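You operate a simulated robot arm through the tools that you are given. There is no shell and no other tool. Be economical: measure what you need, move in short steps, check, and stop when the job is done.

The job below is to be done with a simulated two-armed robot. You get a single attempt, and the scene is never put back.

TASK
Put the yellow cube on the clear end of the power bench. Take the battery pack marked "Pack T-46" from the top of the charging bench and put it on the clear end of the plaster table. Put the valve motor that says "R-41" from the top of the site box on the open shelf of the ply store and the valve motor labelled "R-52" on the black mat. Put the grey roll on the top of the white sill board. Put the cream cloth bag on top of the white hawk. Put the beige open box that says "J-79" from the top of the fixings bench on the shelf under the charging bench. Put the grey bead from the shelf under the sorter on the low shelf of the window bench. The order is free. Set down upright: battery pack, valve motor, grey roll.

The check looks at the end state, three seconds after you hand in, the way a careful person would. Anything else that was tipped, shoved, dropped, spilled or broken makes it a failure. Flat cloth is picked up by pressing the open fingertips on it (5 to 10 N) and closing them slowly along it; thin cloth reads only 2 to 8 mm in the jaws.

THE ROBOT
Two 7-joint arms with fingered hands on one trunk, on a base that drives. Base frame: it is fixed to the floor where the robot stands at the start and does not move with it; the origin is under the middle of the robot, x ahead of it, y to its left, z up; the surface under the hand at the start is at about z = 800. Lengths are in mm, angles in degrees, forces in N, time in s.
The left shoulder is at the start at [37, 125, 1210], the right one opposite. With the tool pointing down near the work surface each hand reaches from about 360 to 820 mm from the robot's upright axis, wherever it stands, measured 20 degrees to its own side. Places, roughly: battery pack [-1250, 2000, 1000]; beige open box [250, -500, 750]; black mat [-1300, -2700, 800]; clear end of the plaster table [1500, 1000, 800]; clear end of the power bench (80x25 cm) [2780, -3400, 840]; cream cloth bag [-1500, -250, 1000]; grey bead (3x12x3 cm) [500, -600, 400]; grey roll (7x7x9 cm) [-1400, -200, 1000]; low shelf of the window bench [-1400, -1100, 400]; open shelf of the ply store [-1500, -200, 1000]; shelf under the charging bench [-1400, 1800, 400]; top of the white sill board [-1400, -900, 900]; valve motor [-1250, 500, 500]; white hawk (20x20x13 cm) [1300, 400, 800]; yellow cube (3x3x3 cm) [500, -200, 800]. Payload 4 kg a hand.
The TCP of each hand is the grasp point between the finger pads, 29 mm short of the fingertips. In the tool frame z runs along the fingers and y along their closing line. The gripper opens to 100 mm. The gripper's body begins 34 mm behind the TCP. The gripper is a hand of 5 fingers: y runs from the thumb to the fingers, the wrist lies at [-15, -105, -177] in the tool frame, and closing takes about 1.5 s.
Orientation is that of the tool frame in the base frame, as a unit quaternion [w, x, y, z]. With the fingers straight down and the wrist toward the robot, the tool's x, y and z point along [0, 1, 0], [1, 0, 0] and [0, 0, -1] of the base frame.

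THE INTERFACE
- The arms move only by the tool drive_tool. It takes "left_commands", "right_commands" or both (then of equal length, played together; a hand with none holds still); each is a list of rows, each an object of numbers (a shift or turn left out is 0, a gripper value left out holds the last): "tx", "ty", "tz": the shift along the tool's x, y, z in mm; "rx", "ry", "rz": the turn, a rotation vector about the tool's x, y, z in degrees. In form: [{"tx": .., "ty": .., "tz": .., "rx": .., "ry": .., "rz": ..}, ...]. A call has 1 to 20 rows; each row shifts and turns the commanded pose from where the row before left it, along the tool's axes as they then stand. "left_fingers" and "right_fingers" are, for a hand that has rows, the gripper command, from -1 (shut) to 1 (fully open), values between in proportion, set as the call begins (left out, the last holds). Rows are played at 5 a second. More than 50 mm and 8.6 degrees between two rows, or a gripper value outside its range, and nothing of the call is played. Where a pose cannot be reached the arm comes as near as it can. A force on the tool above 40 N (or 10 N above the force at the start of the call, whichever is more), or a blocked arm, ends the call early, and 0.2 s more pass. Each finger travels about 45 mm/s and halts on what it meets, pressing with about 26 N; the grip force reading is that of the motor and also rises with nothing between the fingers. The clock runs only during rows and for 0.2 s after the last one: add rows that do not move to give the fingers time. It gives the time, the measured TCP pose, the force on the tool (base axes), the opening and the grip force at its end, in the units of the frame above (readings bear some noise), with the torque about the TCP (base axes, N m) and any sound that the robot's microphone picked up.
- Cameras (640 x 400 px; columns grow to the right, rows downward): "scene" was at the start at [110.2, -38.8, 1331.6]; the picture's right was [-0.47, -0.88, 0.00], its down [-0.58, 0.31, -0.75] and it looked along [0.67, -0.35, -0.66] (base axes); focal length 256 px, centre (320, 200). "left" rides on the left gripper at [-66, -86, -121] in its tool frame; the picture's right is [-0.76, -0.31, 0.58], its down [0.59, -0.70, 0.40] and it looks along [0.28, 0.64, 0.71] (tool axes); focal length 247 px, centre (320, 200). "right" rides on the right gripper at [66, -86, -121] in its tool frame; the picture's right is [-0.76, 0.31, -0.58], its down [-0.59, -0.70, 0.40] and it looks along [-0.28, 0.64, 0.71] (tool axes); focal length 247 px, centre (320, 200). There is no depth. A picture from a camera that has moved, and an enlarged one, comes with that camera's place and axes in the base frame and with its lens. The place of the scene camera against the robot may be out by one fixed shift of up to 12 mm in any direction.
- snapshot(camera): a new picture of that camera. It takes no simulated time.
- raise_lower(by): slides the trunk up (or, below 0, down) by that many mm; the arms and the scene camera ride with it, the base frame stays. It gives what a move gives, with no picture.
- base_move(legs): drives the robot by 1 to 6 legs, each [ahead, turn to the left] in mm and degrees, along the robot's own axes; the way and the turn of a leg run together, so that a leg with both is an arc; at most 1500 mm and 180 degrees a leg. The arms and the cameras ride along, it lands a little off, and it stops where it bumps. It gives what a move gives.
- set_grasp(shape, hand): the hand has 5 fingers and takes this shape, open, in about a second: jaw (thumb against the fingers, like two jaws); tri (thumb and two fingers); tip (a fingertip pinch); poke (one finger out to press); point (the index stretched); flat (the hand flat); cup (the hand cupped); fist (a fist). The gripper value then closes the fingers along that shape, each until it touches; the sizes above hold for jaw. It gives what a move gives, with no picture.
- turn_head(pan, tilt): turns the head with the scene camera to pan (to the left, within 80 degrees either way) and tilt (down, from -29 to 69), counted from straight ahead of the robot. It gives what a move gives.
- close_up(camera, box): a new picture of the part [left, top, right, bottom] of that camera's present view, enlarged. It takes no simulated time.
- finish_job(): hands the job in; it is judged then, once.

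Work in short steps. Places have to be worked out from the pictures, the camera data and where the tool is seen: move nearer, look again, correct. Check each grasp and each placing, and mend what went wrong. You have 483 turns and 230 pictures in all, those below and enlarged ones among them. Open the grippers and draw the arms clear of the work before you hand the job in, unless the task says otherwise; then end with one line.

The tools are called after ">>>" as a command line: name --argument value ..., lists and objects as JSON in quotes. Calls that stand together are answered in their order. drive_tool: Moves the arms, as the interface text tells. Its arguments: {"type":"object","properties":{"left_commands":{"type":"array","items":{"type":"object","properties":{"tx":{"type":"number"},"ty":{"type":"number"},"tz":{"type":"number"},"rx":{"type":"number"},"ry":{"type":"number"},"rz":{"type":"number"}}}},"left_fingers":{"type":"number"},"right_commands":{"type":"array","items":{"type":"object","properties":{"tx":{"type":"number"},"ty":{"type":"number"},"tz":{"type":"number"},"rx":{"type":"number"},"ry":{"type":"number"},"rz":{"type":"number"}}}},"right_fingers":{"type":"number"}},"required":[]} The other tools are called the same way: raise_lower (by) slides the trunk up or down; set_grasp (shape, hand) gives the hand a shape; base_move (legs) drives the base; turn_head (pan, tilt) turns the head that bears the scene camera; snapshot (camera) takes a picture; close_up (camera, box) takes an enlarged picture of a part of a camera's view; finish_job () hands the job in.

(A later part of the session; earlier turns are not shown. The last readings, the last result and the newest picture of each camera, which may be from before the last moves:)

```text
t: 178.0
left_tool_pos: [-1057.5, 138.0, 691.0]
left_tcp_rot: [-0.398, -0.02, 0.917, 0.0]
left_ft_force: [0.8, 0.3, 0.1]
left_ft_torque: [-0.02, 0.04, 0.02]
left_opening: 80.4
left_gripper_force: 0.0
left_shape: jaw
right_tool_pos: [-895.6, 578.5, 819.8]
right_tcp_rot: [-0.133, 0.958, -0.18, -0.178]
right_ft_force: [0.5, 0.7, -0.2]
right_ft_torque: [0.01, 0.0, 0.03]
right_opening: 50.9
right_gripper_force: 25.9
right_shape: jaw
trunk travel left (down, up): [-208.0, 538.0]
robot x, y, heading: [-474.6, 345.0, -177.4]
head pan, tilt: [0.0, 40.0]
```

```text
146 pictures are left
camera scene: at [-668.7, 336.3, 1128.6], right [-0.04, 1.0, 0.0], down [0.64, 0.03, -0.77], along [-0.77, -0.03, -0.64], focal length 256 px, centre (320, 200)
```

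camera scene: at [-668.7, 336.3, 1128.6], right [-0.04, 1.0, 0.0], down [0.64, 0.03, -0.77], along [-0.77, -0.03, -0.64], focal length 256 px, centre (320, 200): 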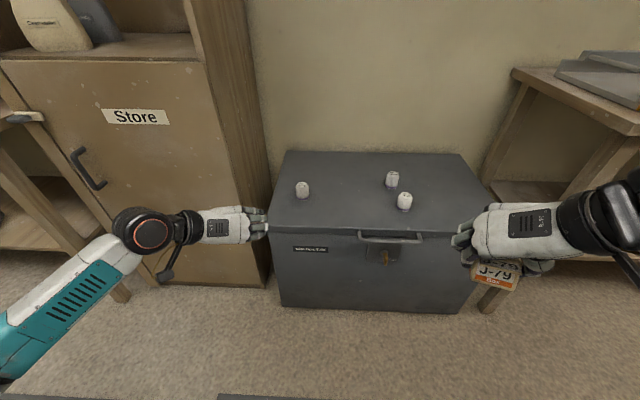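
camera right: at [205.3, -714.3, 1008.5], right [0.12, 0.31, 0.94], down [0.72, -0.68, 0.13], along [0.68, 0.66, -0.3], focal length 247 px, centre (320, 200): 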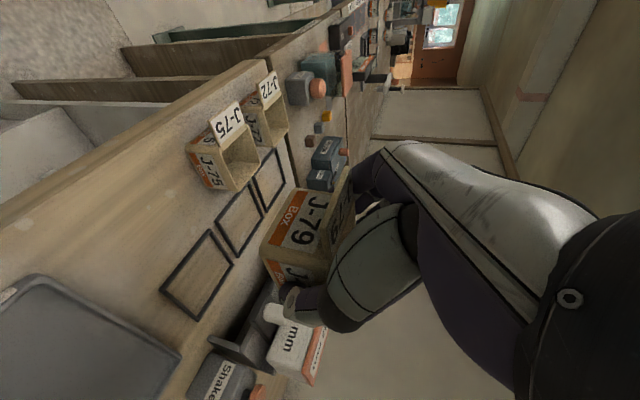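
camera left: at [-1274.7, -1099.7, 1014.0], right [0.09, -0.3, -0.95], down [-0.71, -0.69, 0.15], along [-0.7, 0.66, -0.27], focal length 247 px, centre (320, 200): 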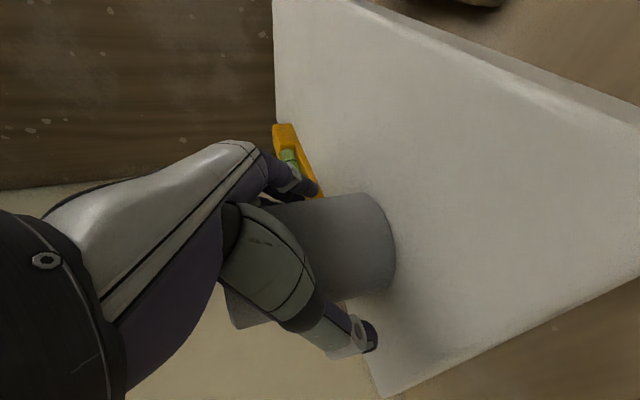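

Align left hand to R-41: 122 mm right, base ahead 200.

>>> drive_tool --left_commands '[{"ty": 40.7}, {"ty": 40.7}, {"ty": 40.7}]'

>>> base_move --legs '[[200, 0]]'

>>> snapshot --camera "left"

>>> snapshot --camera "scene"

```text
t: 178.8
left_tool_pos: [-1059.4, 258.2, 692.5]
left_tcp_rot: [-0.398, -0.02, 0.917, -0.001]
left_ft_force: [-0.5, -0.2, 0.3]
left_ft_torque: [0.0, 0.01, -0.02]
left_opening: 80.3
left_gripper_force: 0.1
left_shape: jaw
right_tool_pos: [-896.1, 579.6, 819.5]
right_tcp_rot: [-0.133, 0.958, -0.179, -0.179]
right_ft_force: [-0.1, -0.3, -0.8]
right_ft_torque: [0.0, -0.02, -0.02]
right_opening: 51.3
right_gripper_force: 25.8
right_shape: jaw
trunk travel left (down, up): [-208.0, 538.0]
robot x, y, heading: [-473.3, 343.3, -177.6]
head pan, tilt: [0.0, 40.0]
```

```text
t: 180.4
left_tool_pos: [-1261.6, 247.8, 692.7]
left_tcp_rot: [-0.397, -0.02, 0.918, -0.001]
left_ft_force: [0.1, 0.7, 0.3]
left_ft_torque: [0.02, 0.01, 0.01]
left_opening: 80.1
left_gripper_force: 0.0
left_shape: jaw
right_tool_pos: [-1098.6, 569.1, 820.9]
right_tcp_rot: [-0.132, 0.959, -0.178, -0.178]
right_ft_force: [-0.6, -1.0, -1.3]
right_ft_torque: [0.01, 0.02, 0.0]
right_opening: 51.2
right_gripper_force: 26.0
right_shape: jaw
trunk travel left (down, up): [-208.0, 538.0]
robot x, y, heading: [-671.7, 339.6, -177.4]
head pan, tilt: [0.0, 40.0]
```

```text
145 pictures are left
camera left: at [-1125.0, 166.4, 725.1], right [0.11, -0.29, -0.95], down [-0.67, -0.73, 0.15], along [-0.74, 0.62, -0.27], focal length 247 px, centre (320, 200)
```

left: 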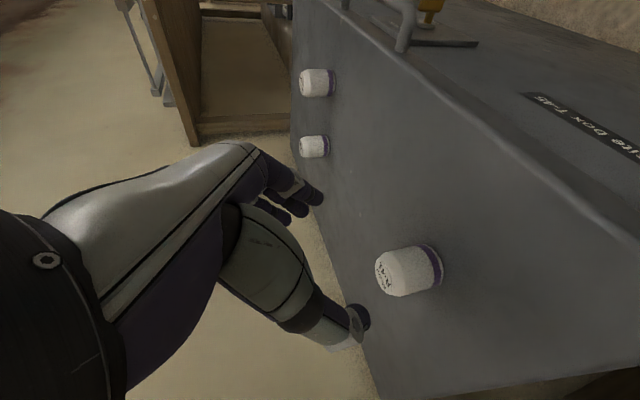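

```text
144 pictures are left
camera scene: at [-870.7, 327.2, 1128.4], right [-0.04, 1.0, 0.0], down [0.64, 0.03, -0.77], along [-0.76, -0.03, -0.64], focal length 256 px, centre (320, 200)
```

scene: 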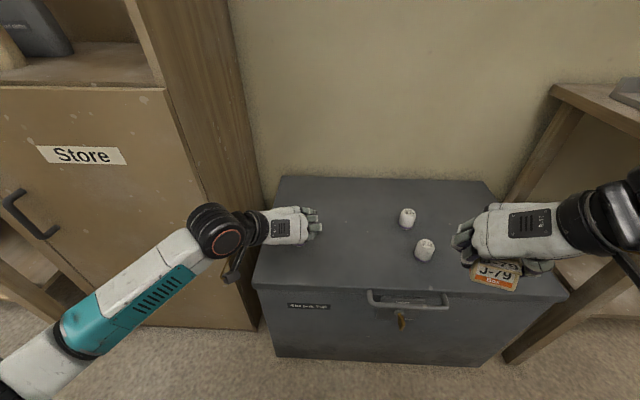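

R-41 ≈ [-1358,245]. Advance down-forward along the fingers, staying above, then recheck.

>>> drive_tool --left_commands '[{"tx": 1.5, "tz": 35}, {"tx": 1.5, "tz": 35}, {"tx": -4, "tz": 15}]'

>>> snapshot --camera "left"

>>> close_up --camera "scene" --box '[240, 180, 400, 280]'

```text
t: 181.2
left_tool_pos: [-1323.6, 245.0, 633.1]
left_tcp_rot: [-0.398, -0.019, 0.917, -0.001]
left_ft_force: [0.8, -0.1, -0.3]
left_ft_torque: [0.01, 0.0, 0.02]
left_opening: 80.2
left_gripper_force: 0.1
left_shape: jaw
right_tool_pos: [-1098.4, 569.1, 820.0]
right_tcp_rot: [-0.132, 0.958, -0.18, -0.178]
right_ft_force: [-0.5, 0.2, 0.4]
right_ft_torque: [0.04, 0.0, -0.02]
right_opening: 51.4
right_gripper_force: 26.5
right_shape: jaw
trunk travel left (down, up): [-208.0, 538.0]
robot x, y, heading: [-672.4, 333.5, -177.3]
head pan, tilt: [0.0, 40.0]
```

```text
143 pictures are left
camera left: at [-1186.1, 163.7, 665.9], right [0.11, -0.29, -0.95], down [-0.67, -0.73, 0.15], along [-0.74, 0.62, -0.27], focal length 247 px, centre (320, 200)
```

left: 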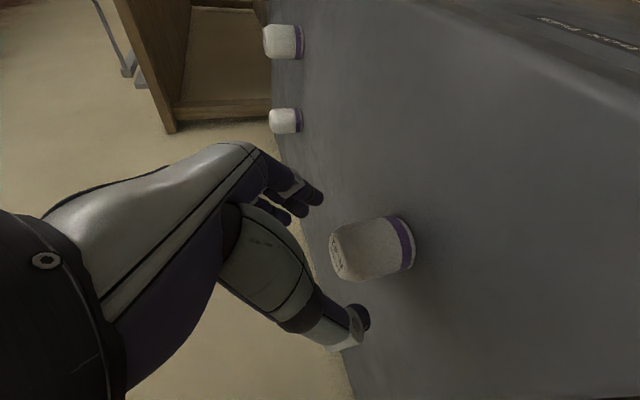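

```text
4.00 times, centred on (320, 230) of scene
camera zoom: at [-870.4, 327.2, 1128.5], right [-0.04, 1.0, 0.0], down [0.64, 0.03, -0.77], along [-0.76, -0.03, -0.64], focal length 1023 px, centre (320, 80)
```

zoom: 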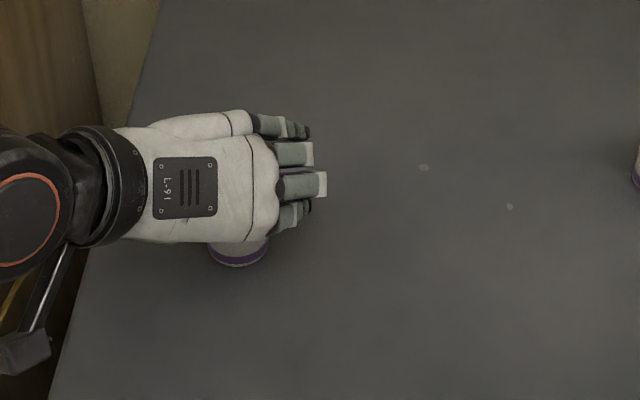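

Hand camera triangulates the motor base at [-1335,236,562]. Descend 37 mm and shift slightly.

>>> drive_tool --left_commands '[{"tx": -13.5, "tz": 14, "ty": -3.5}, {"tx": -12.5, "tz": 13, "ty": -3.5}]'

>>> snapshot --camera "left"

```text
t: 181.8
left_tool_pos: [-1324.4, 239.8, 596.5]
left_tcp_rot: [-0.399, -0.02, 0.917, -0.002]
left_ft_force: [-0.2, -0.8, 0.2]
left_ft_torque: [0.0, -0.02, 0.04]
left_opening: 80.2
left_gripper_force: 0.1
left_shape: jaw
right_tool_pos: [-1098.4, 569.5, 820.4]
right_tcp_rot: [-0.133, 0.958, -0.179, -0.179]
right_ft_force: [-0.1, 0.7, -0.3]
right_ft_torque: [-0.04, 0.01, 0.0]
right_opening: 51.2
right_gripper_force: 26.1
right_shape: jaw
trunk travel left (down, up): [-208.0, 538.0]
robot x, y, heading: [-675.5, 331.7, -177.3]
head pan, tilt: [0.0, 40.0]
```

```text
141 pictures are left
camera left: at [-1187.5, 157.3, 629.2], right [0.11, -0.29, -0.95], down [-0.67, -0.73, 0.15], along [-0.74, 0.62, -0.27], focal length 247 px, centre (320, 200)
```

left: 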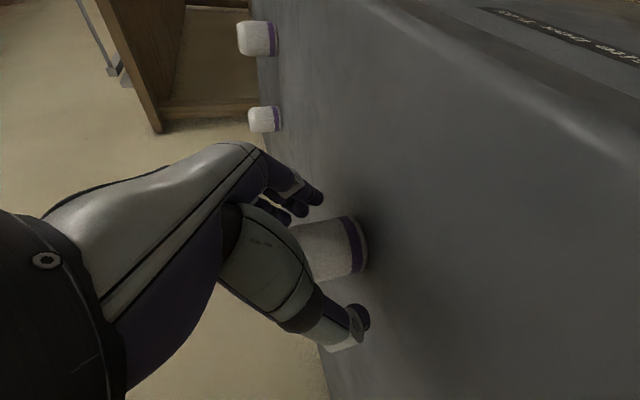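

Motor sits between thumb and fingers. Close.

>>> drive_tool --left_commands '[{}, {}, {}, {}, {}]' --left_fingers -0.5

>>> drive_tool --left_commands '[{"tx": 14.5, "tz": -13.8}, {"tx": 14.5, "tz": -13.8}, {"tx": 14.5, "tz": -13.8}]'

>>> snapshot --camera "left"

```text
t: 183.0
left_tool_pos: [-1322.6, 238.7, 596.8]
left_tcp_rot: [-0.397, -0.02, 0.917, -0.001]
left_ft_force: [0.8, -0.2, 1.2]
left_ft_torque: [-0.01, 0.0, 0.0]
left_opening: 32.2
left_gripper_force: 25.7
left_shape: jaw
right_tool_pos: [-1099.1, 568.4, 819.4]
right_tcp_rot: [-0.133, 0.958, -0.178, -0.179]
right_ft_force: [-0.1, 0.1, -1.2]
right_ft_torque: [-0.01, 0.02, 0.05]
right_opening: 51.0
right_gripper_force: 25.9
right_shape: jaw
trunk travel left (down, up): [-208.0, 538.0]
robot x, y, heading: [-673.0, 333.3, -177.3]
head pan, tilt: [0.0, 40.0]
```

```text
t: 183.8
left_tool_pos: [-1323.1, 237.7, 656.6]
left_tcp_rot: [-0.398, -0.021, 0.917, -0.001]
left_ft_force: [-0.4, -0.2, -0.3]
left_ft_torque: [0.01, -0.02, 0.0]
left_opening: 32.3
left_gripper_force: 26.5
left_shape: jaw
right_tool_pos: [-1098.6, 569.7, 820.0]
right_tcp_rot: [-0.132, 0.959, -0.178, -0.179]
right_ft_force: [0.2, 0.7, -1.1]
right_ft_torque: [0.0, 0.0, 0.0]
right_opening: 50.7
right_gripper_force: 26.3
right_shape: jaw
trunk travel left (down, up): [-208.0, 538.0]
robot x, y, heading: [-675.8, 333.9, -177.4]
head pan, tilt: [0.0, 40.0]
```

```text
140 pictures are left
camera left: at [-1187.0, 156.8, 689.0], right [0.11, -0.29, -0.95], down [-0.67, -0.73, 0.15], along [-0.74, 0.62, -0.27], focal length 247 px, centre (320, 200)
```

left: 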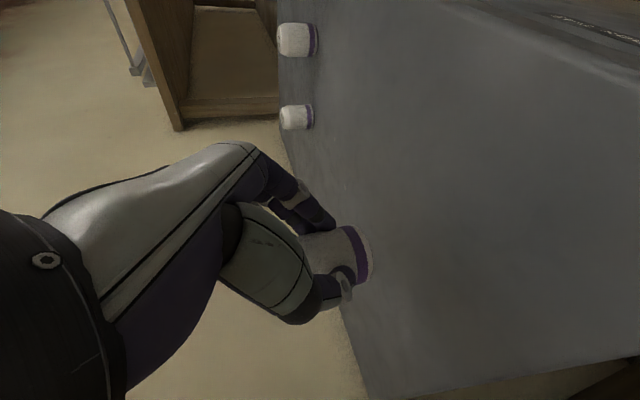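

R-41 held upright. Back off, raise, and drive to the store.

>>> base_move --legs '[[-220, 0]]'

>>> raise_lower --by 400

>>> base_move --legs '[[0, 87.4], [345, 0], [0, -90], [180, 0]]'

>>> turn_head --pan 5 --tilt 35

>>> snapshot --camera "scene"

>>> snapshot --camera "left"

```text
t: 185.5
left_tool_pos: [-1102.8, 250.7, 656.4]
left_tcp_rot: [-0.398, -0.018, 0.917, 0.0]
left_ft_force: [0.6, 0.1, -0.3]
left_ft_torque: [-0.03, 0.02, -0.04]
left_opening: 31.9
left_gripper_force: 26.0
left_shape: jaw
right_tool_pos: [-877.0, 578.7, 819.4]
right_tcp_rot: [-0.133, 0.958, -0.179, -0.178]
right_ft_force: [0.6, 0.6, -0.8]
right_ft_torque: [0.01, 0.0, 0.01]
right_opening: 51.0
right_gripper_force: 25.9
right_shape: jaw
trunk travel left (down, up): [-208.0, 538.0]
robot x, y, heading: [-453.3, 346.3, -177.6]
head pan, tilt: [0.0, 40.0]
```

```text
t: 189.4
left_tool_pos: [-1103.4, 250.2, 1054.5]
left_tcp_rot: [-0.399, -0.019, 0.917, -0.001]
left_ft_force: [-0.4, -0.6, -0.4]
left_ft_torque: [0.04, -0.01, 0.0]
left_opening: 32.2
left_gripper_force: 25.6
left_shape: jaw
right_tool_pos: [-876.5, 579.5, 1219.6]
right_tcp_rot: [-0.133, 0.958, -0.181, -0.178]
right_ft_force: [0.5, 0.4, -0.6]
right_ft_torque: [0.01, -0.02, 0.01]
right_opening: 51.4
right_gripper_force: 26.1
right_shape: jaw
trunk travel left (down, up): [-608.0, 138.0]
robot x, y, heading: [-457.6, 341.6, -177.6]
head pan, tilt: [0.0, 40.0]
```

```text
t: 200.6
left_tool_pos: [-1279.2, -63.2, 1056.0]
left_tcp_rot: [-0.398, 0.002, 0.917, 0.009]
left_ft_force: [-0.1, 0.7, 0.5]
left_ft_torque: [-0.01, -0.05, 0.02]
left_opening: 24.2
left_gripper_force: 25.7
left_shape: jaw
right_tool_pos: [-1036.4, 254.1, 1219.7]
right_tcp_rot: [-0.136, 0.954, -0.204, -0.174]
right_ft_force: [0.1, -0.4, -0.7]
right_ft_torque: [-0.01, -0.04, 0.01]
right_opening: 51.1
right_gripper_force: 26.0
right_shape: jaw
trunk travel left (down, up): [-608.0, 138.0]
robot x, y, heading: [-628.5, -0.0, 179.7]
head pan, tilt: [0.0, 40.0]
```

```text
t: 201.3
left_tool_pos: [-1278.8, -64.3, 1055.8]
left_tcp_rot: [-0.398, 0.004, 0.917, 0.009]
left_ft_force: [-0.3, -0.2, 0.4]
left_ft_torque: [0.04, -0.03, 0.03]
left_opening: 24.1
left_gripper_force: 25.9
left_shape: jaw
right_tool_pos: [-1037.5, 254.6, 1219.5]
right_tcp_rot: [-0.137, 0.954, -0.203, -0.174]
right_ft_force: [0.1, 0.1, -0.3]
right_ft_torque: [0.0, 0.0, 0.0]
right_opening: 51.2
right_gripper_force: 26.4
right_shape: jaw
trunk travel left (down, up): [-608.0, 138.0]
robot x, y, heading: [-627.0, 1.4, 179.8]
head pan, tilt: [5.0, 35.0]
```

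```text
139 pictures are left
camera scene: at [-752.9, -7.3, 1542.5], right [-0.08, 1.0, 0.0], down [0.57, 0.05, -0.82], along [-0.82, -0.07, -0.57], focal length 256 px, centre (320, 200)
```

scene: 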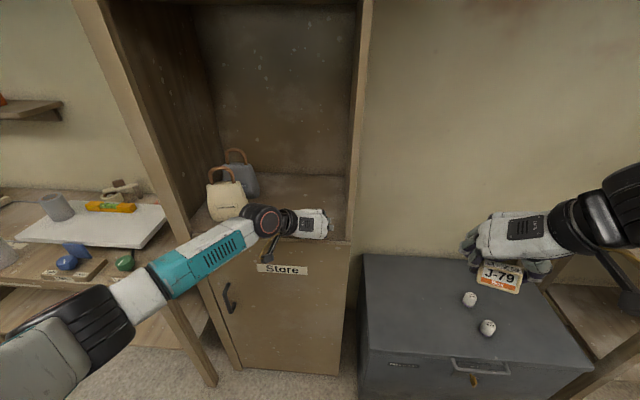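

```text
138 pictures are left
camera left: at [-1147.0, -152.4, 1088.5], right [0.09, -0.29, -0.95], down [-0.7, -0.7, 0.15], along [-0.71, 0.65, -0.27], focal length 247 px, centre (320, 200)
```

left: 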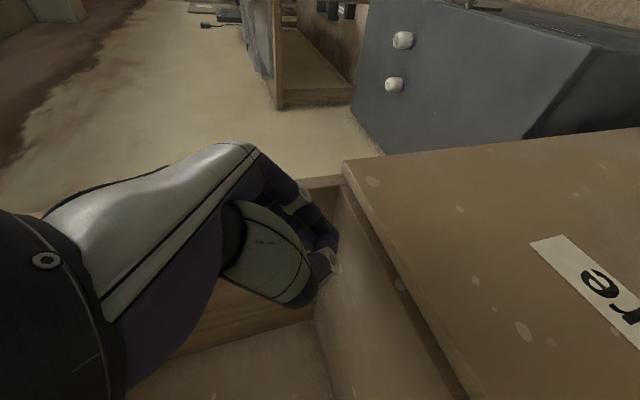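

Grip opening shrank from 32 to 24 mm — the motor may have slipped. Zoom in.

>>> close_up --camera "left" --box '[230, 150, 390, 330]'

>>> close_up --camera "scene" --box '[240, 180, 360, 270]'

```text
2.22 times, centred on (310, 240) of left
camera zoom: at [-1147.0, -152.4, 1088.5], right [0.09, -0.29, -0.95], down [-0.7, -0.7, 0.15], along [-0.71, 0.65, -0.27], focal length 549 px, centre (342, 111)
```

zoom: 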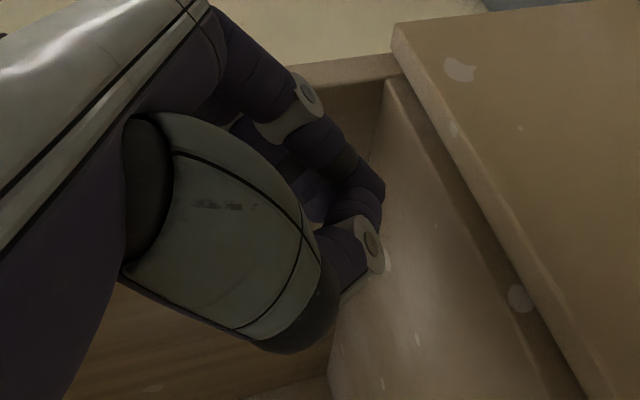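

```text
4.44 times, centred on (300, 225) of scene
camera zoom: at [-752.9, -7.3, 1542.5], right [-0.08, 1.0, 0.0], down [0.57, 0.05, -0.82], along [-0.82, -0.07, -0.57], focal length 1136 px, centre (409, 89)
```

zoom: 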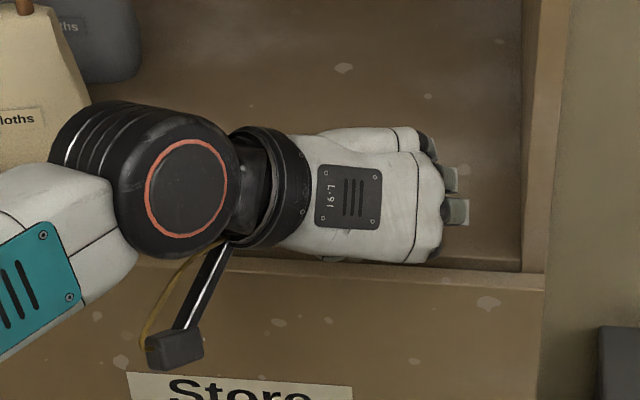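

The motor dropped while driving (gripper is now at its commanded 25 mm). I must find it on the floor; look around.

>>> base_move --legs '[[-200, 0]]'

>>> turn_head --pan 30 --tilt 55

>>> snapshot --camera "scene"

>>> turn_head --pan 78 --tilt 45

>>> snapshot --camera "scene"

```text
t: 202.9
left_tool_pos: [-1076.0, -66.0, 1056.7]
left_tcp_rot: [-0.399, 0.002, 0.917, 0.008]
left_ft_force: [-0.4, 0.2, 0.1]
left_ft_torque: [0.01, 0.01, -0.01]
left_opening: 24.2
left_gripper_force: 26.4
left_shape: jaw
right_tool_pos: [-835.0, 251.6, 1220.7]
right_tcp_rot: [-0.137, 0.954, -0.202, -0.176]
right_ft_force: [0.5, -0.3, -0.3]
right_ft_torque: [0.01, 0.06, 0.0]
right_opening: 51.4
right_gripper_force: 26.2
right_shape: jaw
trunk travel left (down, up): [-608.0, 138.0]
robot x, y, heading: [-425.6, -4.0, 179.8]
head pan, tilt: [5.0, 35.0]
```

```text
t: 203.8
left_tool_pos: [-1077.8, -66.3, 1055.4]
left_tcp_rot: [-0.398, 0.003, 0.917, 0.008]
left_ft_force: [-0.2, -0.1, 0.0]
left_ft_torque: [-0.02, 0.0, 0.0]
left_opening: 24.3
left_gripper_force: 26.0
left_shape: jaw
right_tool_pos: [-836.8, 251.7, 1219.7]
right_tcp_rot: [-0.137, 0.954, -0.203, -0.175]
right_ft_force: [0.0, -0.5, -0.9]
right_ft_torque: [-0.04, 0.0, -0.06]
right_opening: 51.3
right_gripper_force: 26.2
right_shape: jaw
trunk travel left (down, up): [-608.0, 138.0]
robot x, y, heading: [-424.9, -1.5, 179.9]
head pan, tilt: [30.0, 55.0]
```

```text
135 pictures are left
camera scene: at [-526.1, -37.0, 1514.4], right [-0.5, 0.87, 0.0], down [0.71, 0.41, -0.57], along [-0.5, -0.28, -0.82], focal length 256 px, centre (320, 200)
```

scene: 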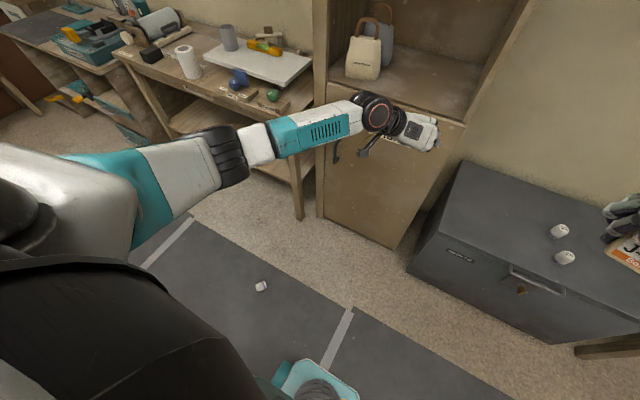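

```text
t: 204.9
left_tool_pos: [-1076.9, -66.6, 1057.1]
left_tcp_rot: [-0.398, 0.003, 0.917, 0.009]
left_ft_force: [0.3, -0.7, 0.1]
left_ft_torque: [0.01, -0.02, 0.0]
left_opening: 23.7
left_gripper_force: 26.3
left_shape: jaw
right_tool_pos: [-836.1, 252.6, 1220.4]
right_tcp_rot: [-0.137, 0.954, -0.202, -0.174]
right_ft_force: [0.1, 0.3, -0.1]
right_ft_torque: [0.01, 0.01, 0.02]
right_opening: 51.4
right_gripper_force: 26.5
right_shape: jaw
trunk travel left (down, up): [-608.0, 138.0]
robot x, y, heading: [-424.9, -1.7, 179.3]
head pan, tilt: [78.0, 45.0]
```

```text
134 pictures are left
camera scene: at [-480.7, -80.7, 1527.8], right [-0.98, 0.21, 0.0], down [0.15, 0.69, -0.71], along [-0.15, -0.69, -0.71], focal length 256 px, centre (320, 200)
```

scene: 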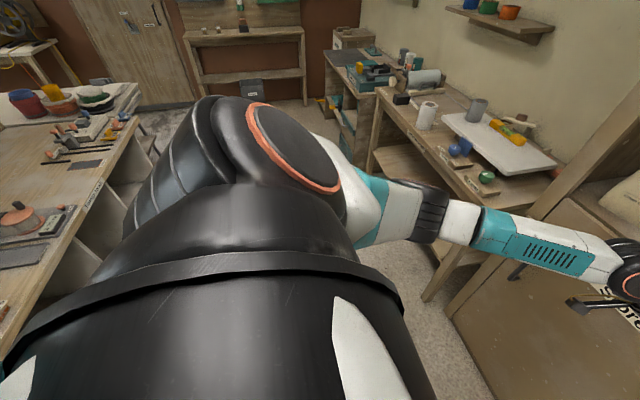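

Found it lying on the floor mat near [-747,-548]. Zoom to see its orientation.

>>> turn_head --pan 45 --tilt 62

>>> snapshot --camera "scene"

```text
t: 205.9
left_tool_pos: [-1077.6, -65.5, 1055.2]
left_tcp_rot: [-0.398, 0.003, 0.917, 0.009]
left_ft_force: [1.1, -0.2, -0.4]
left_ft_torque: [-0.03, -0.03, 0.01]
left_opening: 24.2
left_gripper_force: 26.5
left_shape: jaw
right_tool_pos: [-836.2, 253.3, 1219.9]
right_tcp_rot: [-0.137, 0.954, -0.202, -0.174]
right_ft_force: [0.0, 0.4, -0.5]
right_ft_torque: [0.01, -0.04, 0.01]
right_opening: 51.1
right_gripper_force: 25.9
right_shape: jaw
trunk travel left (down, up): [-608.0, 138.0]
robot x, y, heading: [-426.1, -4.2, 179.9]
head pan, tilt: [45.0, 62.0]
```

```text
133 pictures are left
camera scene: at [-509.0, -46.6, 1506.1], right [-0.7, 0.71, 0.0], down [0.63, 0.62, -0.47], along [-0.33, -0.33, -0.88], focal length 256 px, centre (320, 200)
```

scene: 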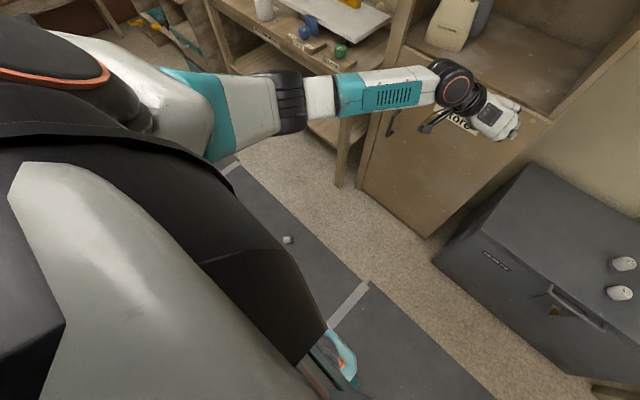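

Motor at ≈[-740,-546]. Drive so it is ~500 mm ahead, and look closely.

>>> base_move --legs '[[150, 0], [0, 90], [462, 0], [0, -90], [-300, 0]]'

>>> turn_head --pan 10 --tilt 66

>>> close_up --camera "scene" --box '[240, 100, 480, 260]'

```text
t: 213.1
left_tool_pos: [-574.5, -1054.8, 1059.7]
left_tcp_rot: [-0.298, -0.627, 0.668, -0.269]
left_ft_force: [-1.0, 1.1, 1.2]
left_ft_torque: [-0.01, 0.01, 0.05]
left_opening: 24.0
left_gripper_force: 26.3
left_shape: jaw
right_tool_pos: [-878.3, -794.8, 1222.9]
right_tcp_rot: [0.024, 0.832, 0.508, -0.224]
right_ft_force: [0.3, 0.6, 0.1]
right_ft_torque: [-0.07, -0.02, -0.01]
right_opening: 51.0
right_gripper_force: 25.5
right_shape: jaw
trunk travel left (down, up): [-608.0, 138.0]
robot x, y, heading: [-600.3, -412.1, -93.7]
head pan, tilt: [45.0, 62.0]
stopped in leg 3: the robot was blocked; the commanded pose is now the measured one
```

```text
t: 214.1
left_tool_pos: [-574.8, -1060.5, 1056.6]
left_tcp_rot: [-0.295, -0.628, 0.668, -0.267]
left_ft_force: [-0.7, 0.0, 0.8]
left_ft_torque: [-0.02, 0.01, 0.0]
left_opening: 24.0
left_gripper_force: 25.6
left_shape: jaw
right_tool_pos: [-878.4, -803.5, 1221.4]
right_tcp_rot: [0.021, 0.832, 0.508, -0.221]
right_ft_force: [0.0, 0.6, -0.4]
right_ft_torque: [-0.04, 0.01, 0.0]
right_opening: 51.3
right_gripper_force: 26.0
right_shape: jaw
trunk travel left (down, up): [-608.0, 138.0]
robot x, y, heading: [-600.3, -408.5, -93.5]
head pan, tilt: [10.0, 66.0]
```

```text
2.50 times, centred on (360, 180) of scene
camera zoom: at [-606.7, -493.5, 1501.7], right [-0.99, -0.11, 0.0], down [-0.1, 0.91, -0.41], along [0.05, -0.4, -0.91], focal length 639 px, centre (220, 250)
```

zoom: 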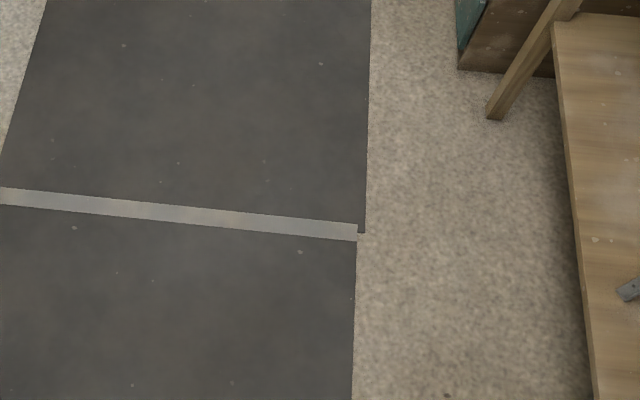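

I bumped into something—likely the motor itself by the base front. Back away and look.

>>> base_move --legs '[[-350, 0]]'

>>> turn_head --pan 0 --tilt 60

>>> snapshot --camera "scene"

```text
t: 216.4
left_tool_pos: [-553.3, -704.6, 1055.9]
left_tcp_rot: [-0.296, -0.628, 0.668, -0.268]
left_ft_force: [-0.1, 0.8, -0.2]
left_ft_torque: [-0.03, -0.01, 0.01]
left_opening: 24.2
left_gripper_force: 26.5
left_shape: jaw
right_tool_pos: [-858.5, -445.8, 1219.8]
right_tcp_rot: [0.021, 0.832, 0.508, -0.222]
right_ft_force: [0.8, 0.7, -0.2]
right_ft_torque: [-0.03, 0.02, -0.01]
right_opening: 51.1
right_gripper_force: 26.0
right_shape: jaw
trunk travel left (down, up): [-608.0, 138.0]
robot x, y, heading: [-581.9, -50.6, -93.4]
head pan, tilt: [10.0, 66.0]
```

```text
t: 217.1
left_tool_pos: [-554.5, -705.6, 1055.9]
left_tcp_rot: [-0.295, -0.628, 0.669, -0.267]
left_ft_force: [0.1, -0.3, 0.0]
left_ft_torque: [-0.01, -0.01, -0.02]
left_opening: 24.3
left_gripper_force: 26.3
left_shape: jaw
right_tool_pos: [-858.2, -447.5, 1221.1]
right_tcp_rot: [0.021, 0.833, 0.507, -0.221]
right_ft_force: [0.3, -0.4, -0.7]
right_ft_torque: [-0.01, -0.03, -0.01]
right_opening: 51.0
right_gripper_force: 26.0
right_shape: jaw
trunk travel left (down, up): [-608.0, 138.0]
robot x, y, heading: [-578.2, -50.0, -93.6]
head pan, tilt: [0.0, 60.0]
```

```text
131 pictures are left
camera scene: at [-595.8, -144.5, 1508.3], right [-1.0, 0.06, 0.0], down [0.05, 0.86, -0.5], along [-0.03, -0.5, -0.87], focal length 256 px, centre (320, 200)
```

scene: 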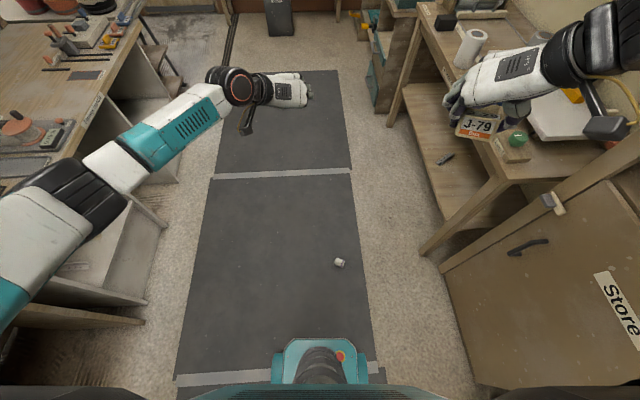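

Motor visible at ≈[-734,-577]. Zoom for its orientation.

>>> close_up --camera "scene" --box '[315, 245, 365, 280]'

```text
11.43 times, centred on (340, 262) of scene
camera zoom: at [-595.8, -144.5, 1508.3], right [-1.0, 0.06, 0.0], down [0.05, 0.86, -0.5], along [-0.03, -0.5, -0.87], focal length 2922 px, centre (91, -514)
```

zoom: 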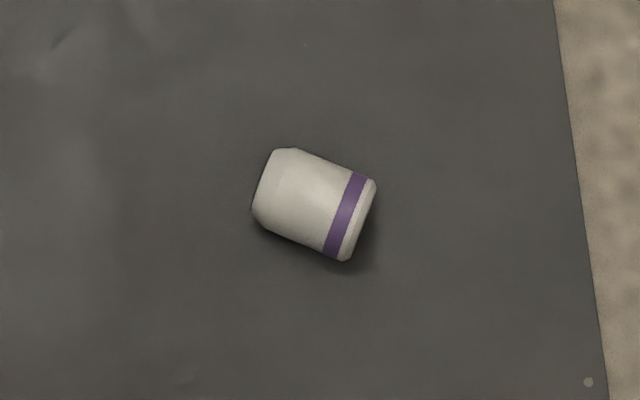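

Motor's cap points ESE, so facing about -113° makes a natural top grasp whose rotation later stands it upright. Turn there and reorient the left hand (fingers down, leaning 18° toward the base end).

>>> base_move --legs '[[0, -19.5]]'

>>> drive_tool --left_commands '[{"ry": -7.8}, {"ry": -7.8}, {"ry": -7.8}, {"ry": -7.8}, {"ry": -7.8}, {"ry": -7.8}, {"rz": -8.2, "ty": 0}, {"rz": -8.2}, {"rz": -8.2}, {"rz": -8.2}, {"rz": -8.2}, {"rz": -8.2}, {"rz": -8.2}, {"rz": -8.2}, {"rz": -8.2}, {"rz": -8.2}, {"rz": -8}, {"ry": -6}, {"ry": -6}, {"ry": -6}]' --left_fingers 0.6

>>> snapshot --camera "scene"

```text
t: 218.6
left_tool_pos: [-772.0, -677.1, 1056.5]
left_tcp_rot: [-0.336, -0.507, 0.765, -0.214]
left_ft_force: [-0.1, 0.3, -0.8]
left_ft_torque: [0.02, -0.01, 0.01]
left_opening: 24.0
left_gripper_force: 26.2
left_shape: jaw
right_tool_pos: [-973.4, -332.0, 1220.7]
right_tcp_rot: [-0.018, 0.906, 0.361, -0.222]
right_ft_force: [-0.7, 1.1, 0.0]
right_ft_torque: [0.01, -0.02, -0.03]
right_opening: 51.4
right_gripper_force: 26.0
right_shape: jaw
trunk travel left (down, up): [-608.0, 138.0]
robot x, y, heading: [-579.2, -48.7, -113.1]
head pan, tilt: [0.0, 60.0]
```

```text
t: 222.8
left_tool_pos: [-768.3, -666.7, 1055.8]
left_tcp_rot: [-0.033, 0.966, -0.199, -0.161]
left_ft_force: [0.9, -0.3, -0.3]
left_ft_torque: [-0.03, 0.04, 0.0]
left_opening: 79.6
left_gripper_force: 0.1
left_shape: jaw
left hand out of reach, approached as far as the arm can: row 6
right_tool_pos: [-973.7, -332.5, 1221.0]
right_tcp_rot: [-0.017, 0.906, 0.361, -0.221]
right_ft_force: [-0.2, -0.5, 0.3]
right_ft_torque: [0.01, 0.01, -0.02]
right_opening: 51.3
right_gripper_force: 25.9
right_shape: jaw
trunk travel left (down, up): [-608.0, 138.0]
robot x, y, heading: [-579.8, -50.8, -112.7]
head pan, tilt: [0.0, 60.0]
```

```text
129 pictures are left
camera scene: at [-626.5, -137.1, 1508.3], right [-0.92, 0.39, 0.0], down [0.34, 0.8, -0.5], along [-0.2, -0.46, -0.87], focal length 256 px, centre (320, 200)
```

scene: 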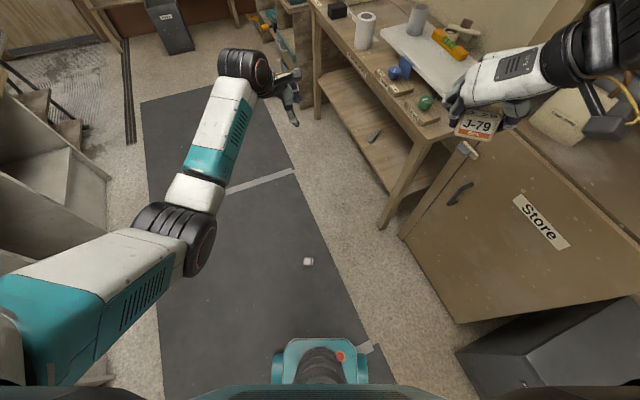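

Orientation matches. Lower the trunk 590 mm and look.

>>> raise_lower --by -590

>>> snapshot --camera "scene"

>>> snapshot --camera "left"

```text
refused: -590 is not a number from -400 to 400
```

```text
128 pictures are left
camera scene: at [-626.5, -137.1, 1508.3], right [-0.92, 0.39, 0.0], down [0.34, 0.8, -0.5], along [-0.2, -0.46, -0.87], focal length 256 px, centre (320, 200)
```

scene: 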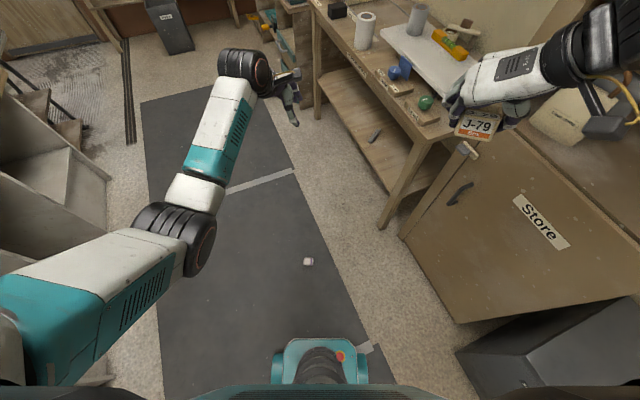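

```text
127 pictures are left
camera left: at [-755.0, -579.1, 1190.8], right [-0.71, 0.64, -0.3], down [0.67, 0.48, -0.57], along [-0.22, -0.61, -0.76], focal length 247 px, centre (320, 200)
```

left: 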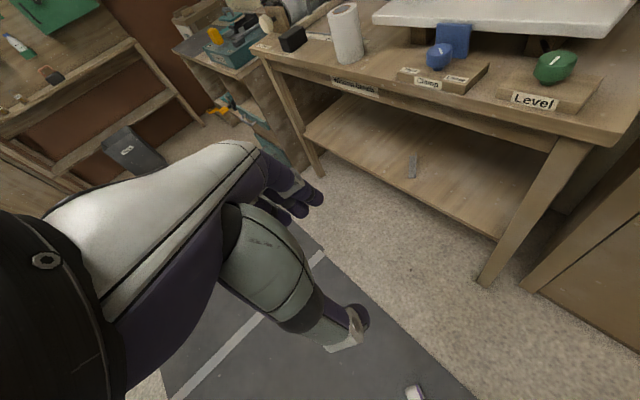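

Limit is 400 per call; lower in two calls and be careful not to waste pictures.

>>> raise_lower --by -400

>>> raise_lower --by -180

>>> snapshot --camera "left"

>>> snapshot --camera "scene"

```text
t: 226.6
left_tool_pos: [-767.5, -665.9, 656.8]
left_tcp_rot: [-0.031, 0.966, -0.198, -0.161]
left_ft_force: [-0.4, -0.2, -0.3]
left_ft_torque: [0.01, -0.01, -0.05]
left_opening: 80.0
left_gripper_force: 0.0
left_shape: jaw
right_tool_pos: [-973.0, -332.6, 820.3]
right_tcp_rot: [-0.017, 0.906, 0.361, -0.222]
right_ft_force: [-0.7, 0.6, -0.4]
right_ft_torque: [0.0, 0.03, -0.01]
right_opening: 51.0
right_gripper_force: 26.2
right_shape: jaw
trunk travel left (down, up): [-208.0, 538.0]
robot x, y, heading: [-579.2, -48.2, -112.9]
head pan, tilt: [0.0, 60.0]
```

```text
t: 228.6
left_tool_pos: [-768.3, -666.2, 477.0]
left_tcp_rot: [-0.031, 0.967, -0.198, -0.16]
left_ft_force: [0.3, -0.4, -0.2]
left_ft_torque: [0.01, -0.05, 0.04]
left_opening: 80.0
left_gripper_force: 0.1
left_shape: jaw
right_tool_pos: [-977.6, -345.3, 566.4]
right_tcp_rot: [-0.095, 0.908, 0.382, -0.142]
right_ft_force: [-0.3, 1.3, -1.0]
right_ft_torque: [0.02, 0.0, -0.01]
right_opening: 51.3
right_gripper_force: 26.0
right_shape: jaw
trunk travel left (down, up): [-28.0, 718.0]
robot x, y, heading: [-580.8, -55.7, -113.0]
head pan, tilt: [0.0, 60.0]
```

```text
126 pictures are left
camera left: at [-755.6, -578.4, 611.8], right [-0.71, 0.64, -0.3], down [0.67, 0.47, -0.57], along [-0.22, -0.61, -0.76], focal length 247 px, centre (320, 200)
```

left: 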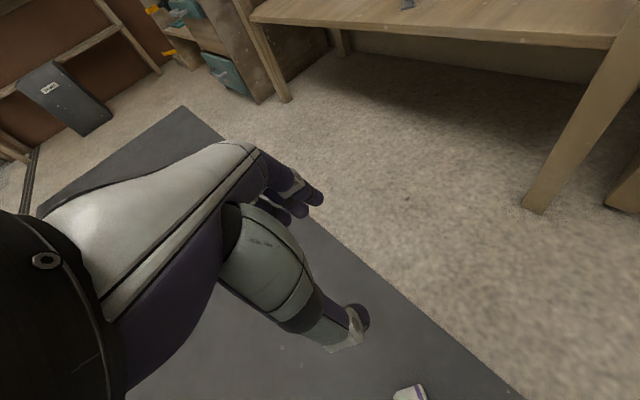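

```text
125 pictures are left
camera scene: at [-686.0, -276.5, 911.3], right [-0.92, 0.39, 0.0], down [0.34, 0.8, -0.5], along [-0.19, -0.46, -0.87], focal length 256 px, centre (320, 200)
```

scene: 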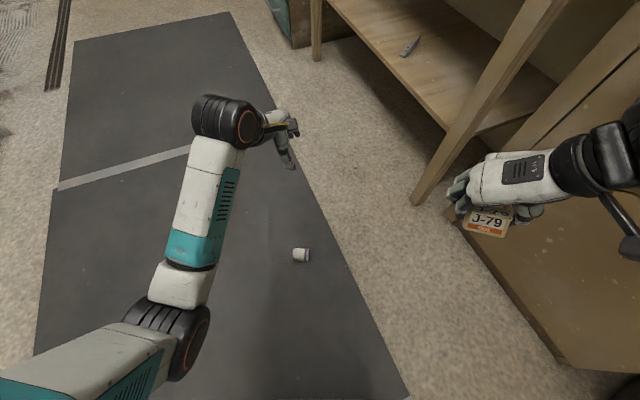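

Motor ≈[-735,-573]. Move the left hand above it to z≈200.

>>> drive_tool --left_commands '[{"tx": 12.7, "ty": -14.1, "tz": 37.4}, {"tx": 12.7, "ty": -14.1, "tz": 37.4}, {"tx": 12.7, "ty": -14.1, "tz": 37.4}, {"tx": 12.7, "ty": -14.1, "tz": 37.4}, {"tx": 12.7, "ty": -14.1, "tz": 37.4}, {"tx": 12.7, "ty": -14.1, "tz": 37.4}, {"tx": 12.7, "ty": -14.1, "tz": 37.4}]'

>>> snapshot --camera "left"

>>> snapshot --camera "scene"

```text
t: 230.2
left_tool_pos: [-727.4, -575.2, 198.2]
left_tcp_rot: [-0.031, 0.966, -0.198, -0.161]
left_ft_force: [0.3, 0.0, 0.5]
left_ft_torque: [-0.02, -0.01, 0.02]
left_opening: 79.6
left_gripper_force: 0.1
left_shape: jaw
right_tool_pos: [-978.1, -342.4, 564.5]
right_tcp_rot: [-0.096, 0.908, 0.382, -0.142]
right_ft_force: [0.3, 0.7, -0.5]
right_ft_torque: [0.02, 0.0, -0.02]
right_opening: 51.2
right_gripper_force: 25.6
right_shape: jaw
trunk travel left (down, up): [-28.0, 718.0]
robot x, y, heading: [-579.6, -50.0, -113.0]
head pan, tilt: [0.0, 60.0]
```

```text
124 pictures are left
camera left: at [-715.1, -487.8, 333.4], right [-0.71, 0.64, -0.3], down [0.67, 0.47, -0.57], along [-0.22, -0.61, -0.76], focal length 247 px, centre (320, 200)
```

left: 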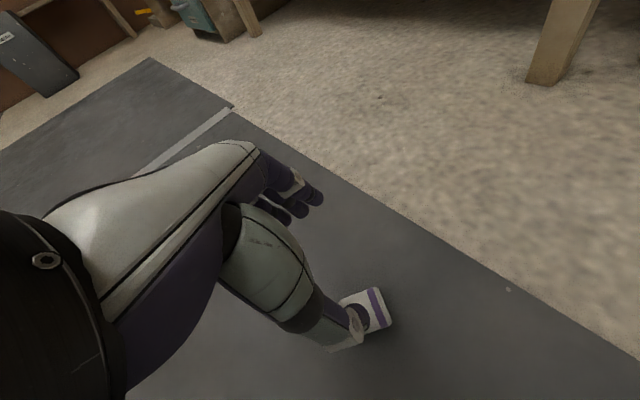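

```text
123 pictures are left
camera scene: at [-686.1, -276.6, 911.1], right [-0.92, 0.39, 0.0], down [0.34, 0.8, -0.5], along [-0.19, -0.46, -0.87], focal length 256 px, centre (320, 200)
```

scene: 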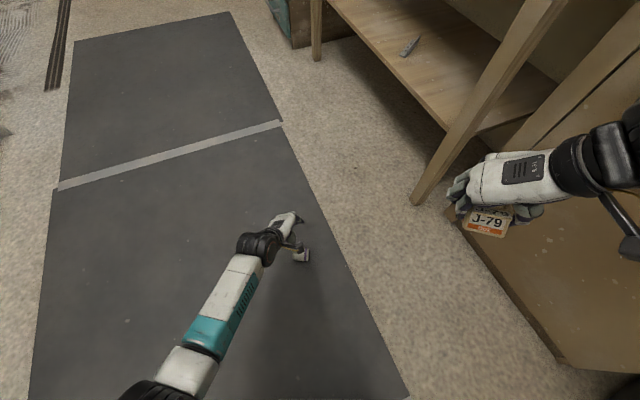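

Motor centre ≈[-727,-568]. Descend to z≈58 and check.

>>> drive_tool --left_commands '[{"tx": 13.1, "ty": -1.6, "tz": 36.4}, {"tx": 13.1, "ty": -1.6, "tz": 36.4}, {"tx": 13.1, "ty": -1.6, "tz": 36.4}, {"tx": 8, "ty": -1, "tz": 22}]'

>>> snapshot --camera "left"

>>> close_up --camera "scene" --box '[250, 200, 370, 300]'

```text
t: 231.2
left_tool_pos: [-722.9, -574.3, 69.7]
left_tcp_rot: [-0.03, 0.967, -0.198, -0.16]
left_ft_force: [0.0, -0.1, 0.1]
left_ft_torque: [0.0, -0.02, 0.02]
left_opening: 80.0
left_gripper_force: 0.1
left_shape: jaw
left hand out of reach, approached as far as the arm can: row 4
right_tool_pos: [-977.5, -344.0, 565.4]
right_tcp_rot: [-0.096, 0.908, 0.382, -0.141]
right_ft_force: [0.0, 0.4, -0.7]
right_ft_torque: [-0.02, 0.01, 0.03]
right_opening: 51.3
right_gripper_force: 26.2
right_shape: jaw
trunk travel left (down, up): [-28.0, 718.0]
robot x, y, heading: [-582.0, -51.1, -113.0]
head pan, tilt: [0.0, 60.0]
```

```text
122 pictures are left
camera left: at [-710.7, -486.8, 205.0], right [-0.71, 0.64, -0.3], down [0.67, 0.48, -0.57], along [-0.22, -0.61, -0.76], focal length 247 px, centre (320, 200)
```

left: 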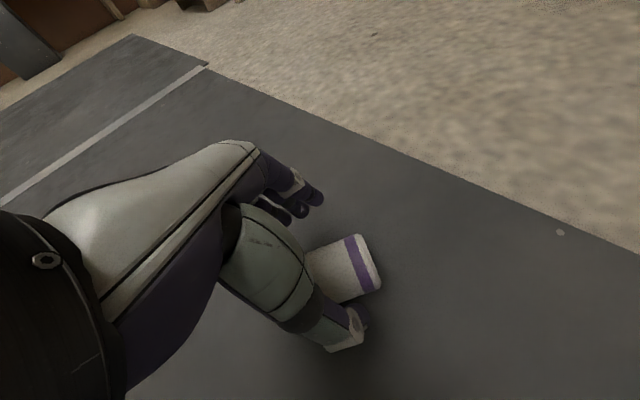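

```text
4.00 times, centred on (310, 250) of scene
camera zoom: at [-686.0, -276.7, 911.1], right [-0.92, 0.39, 0.0], down [0.34, 0.8, -0.5], along [-0.19, -0.46, -0.87], focal length 1023 px, centre (360, 0)
```

zoom: 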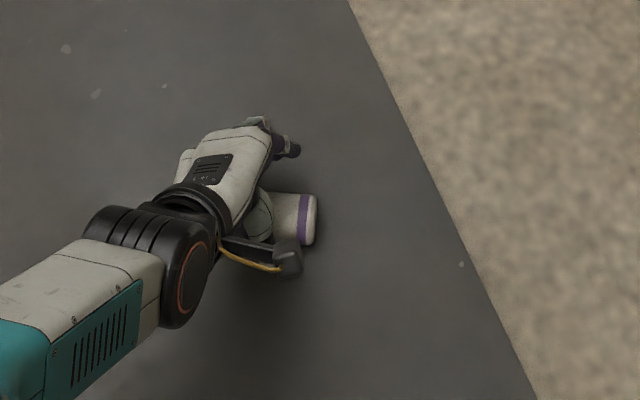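

Slightly out of reach. Lift, lower the trunk the last bit, drive 80 mm nearer and re-approach.

>>> drive_tool --left_commands '[{"tx": -13, "tz": -38}, {"tx": -13, "tz": -38}]'

>>> raise_lower --by -26

>>> base_move --legs '[[80, 0]]'

```text
t: 231.8
left_tool_pos: [-722.8, -572.5, 151.4]
left_tcp_rot: [-0.031, 0.966, -0.199, -0.16]
left_ft_force: [0.2, 0.5, 0.7]
left_ft_torque: [-0.02, 0.0, -0.01]
left_opening: 79.9
left_gripper_force: 0.0
left_shape: jaw
right_tool_pos: [-978.8, -345.4, 566.7]
right_tcp_rot: [-0.097, 0.908, 0.382, -0.141]
right_ft_force: [-0.3, -0.2, -0.7]
right_ft_torque: [-0.02, -0.03, 0.01]
right_opening: 51.0
right_gripper_force: 25.9
right_shape: jaw
trunk travel left (down, up): [-28.0, 718.0]
robot x, y, heading: [-582.1, -53.7, -112.9]
head pan, tilt: [0.0, 60.0]
```

```text
t: 232.5
left_tool_pos: [-725.6, -571.9, 125.9]
left_tcp_rot: [-0.031, 0.966, -0.199, -0.16]
left_ft_force: [-0.6, -0.2, 0.2]
left_ft_torque: [-0.03, -0.03, -0.01]
left_opening: 80.2
left_gripper_force: 0.1
left_shape: jaw
right_tool_pos: [-978.9, -344.2, 529.7]
right_tcp_rot: [-0.107, 0.907, 0.386, -0.129]
right_ft_force: [0.1, -0.7, -1.0]
right_ft_torque: [0.02, 0.02, -0.03]
right_opening: 51.2
right_gripper_force: 26.0
right_shape: jaw
trunk travel left (down, up): [-2.0, 744.0]
robot x, y, heading: [-578.2, -50.5, -112.9]
head pan, tilt: [0.0, 60.0]
```

```text
t: 233.6
left_tool_pos: [-754.2, -646.6, 126.4]
left_tcp_rot: [-0.032, 0.966, -0.198, -0.161]
left_ft_force: [-0.5, -0.1, -0.9]
left_ft_torque: [-0.03, -0.01, 0.0]
left_opening: 79.9
left_gripper_force: 0.1
left_shape: jaw
right_tool_pos: [-1010.6, -417.9, 530.8]
right_tcp_rot: [-0.108, 0.907, 0.386, -0.128]
right_ft_force: [0.5, 0.7, -1.4]
right_ft_torque: [0.0, -0.01, 0.02]
right_opening: 51.3
right_gripper_force: 26.5
right_shape: jaw
trunk travel left (down, up): [-2.0, 744.0]
robot x, y, heading: [-611.9, -126.6, -112.9]
head pan, tilt: [0.0, 60.0]
```

>>> drive_tool --left_commands '[{"tx": 6.9, "ty": -41.5, "tz": 11.4}, {"tx": 6.9, "ty": -41.5, "tz": 11.4}, {"tx": 9, "tz": 27}, {"tx": 8, "tz": 25}]'

>>> snapshot --camera "left"

```text
t: 234.6
left_tool_pos: [-719.9, -571.7, 43.3]
left_tcp_rot: [-0.031, 0.966, -0.199, -0.16]
left_ft_force: [0.1, 0.1, 0.4]
left_ft_torque: [-0.05, -0.04, 0.01]
left_opening: 79.9
left_gripper_force: 0.0
left_shape: jaw
right_tool_pos: [-1009.7, -418.7, 530.0]
right_tcp_rot: [-0.108, 0.907, 0.386, -0.128]
right_ft_force: [-0.3, -0.2, -0.8]
right_ft_torque: [0.01, 0.0, -0.02]
right_opening: 51.2
right_gripper_force: 25.5
right_shape: jaw
trunk travel left (down, up): [-2.0, 744.0]
robot x, y, heading: [-611.0, -125.4, -113.0]
head pan, tilt: [0.0, 60.0]
```

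```text
120 pictures are left
camera left: at [-706.8, -483.9, 178.8], right [-0.71, 0.64, -0.3], down [0.67, 0.48, -0.57], along [-0.22, -0.61, -0.76], focal length 247 px, centre (320, 200)
```

left: 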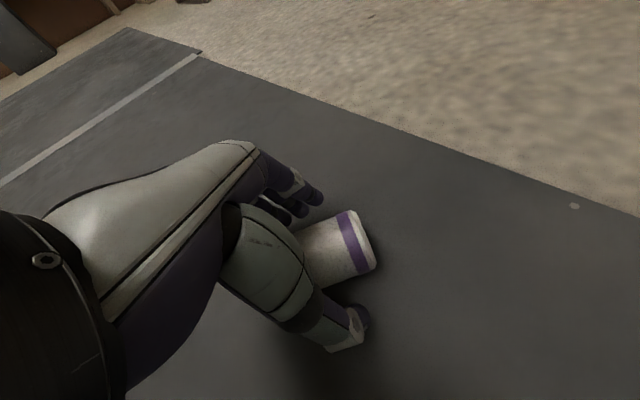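

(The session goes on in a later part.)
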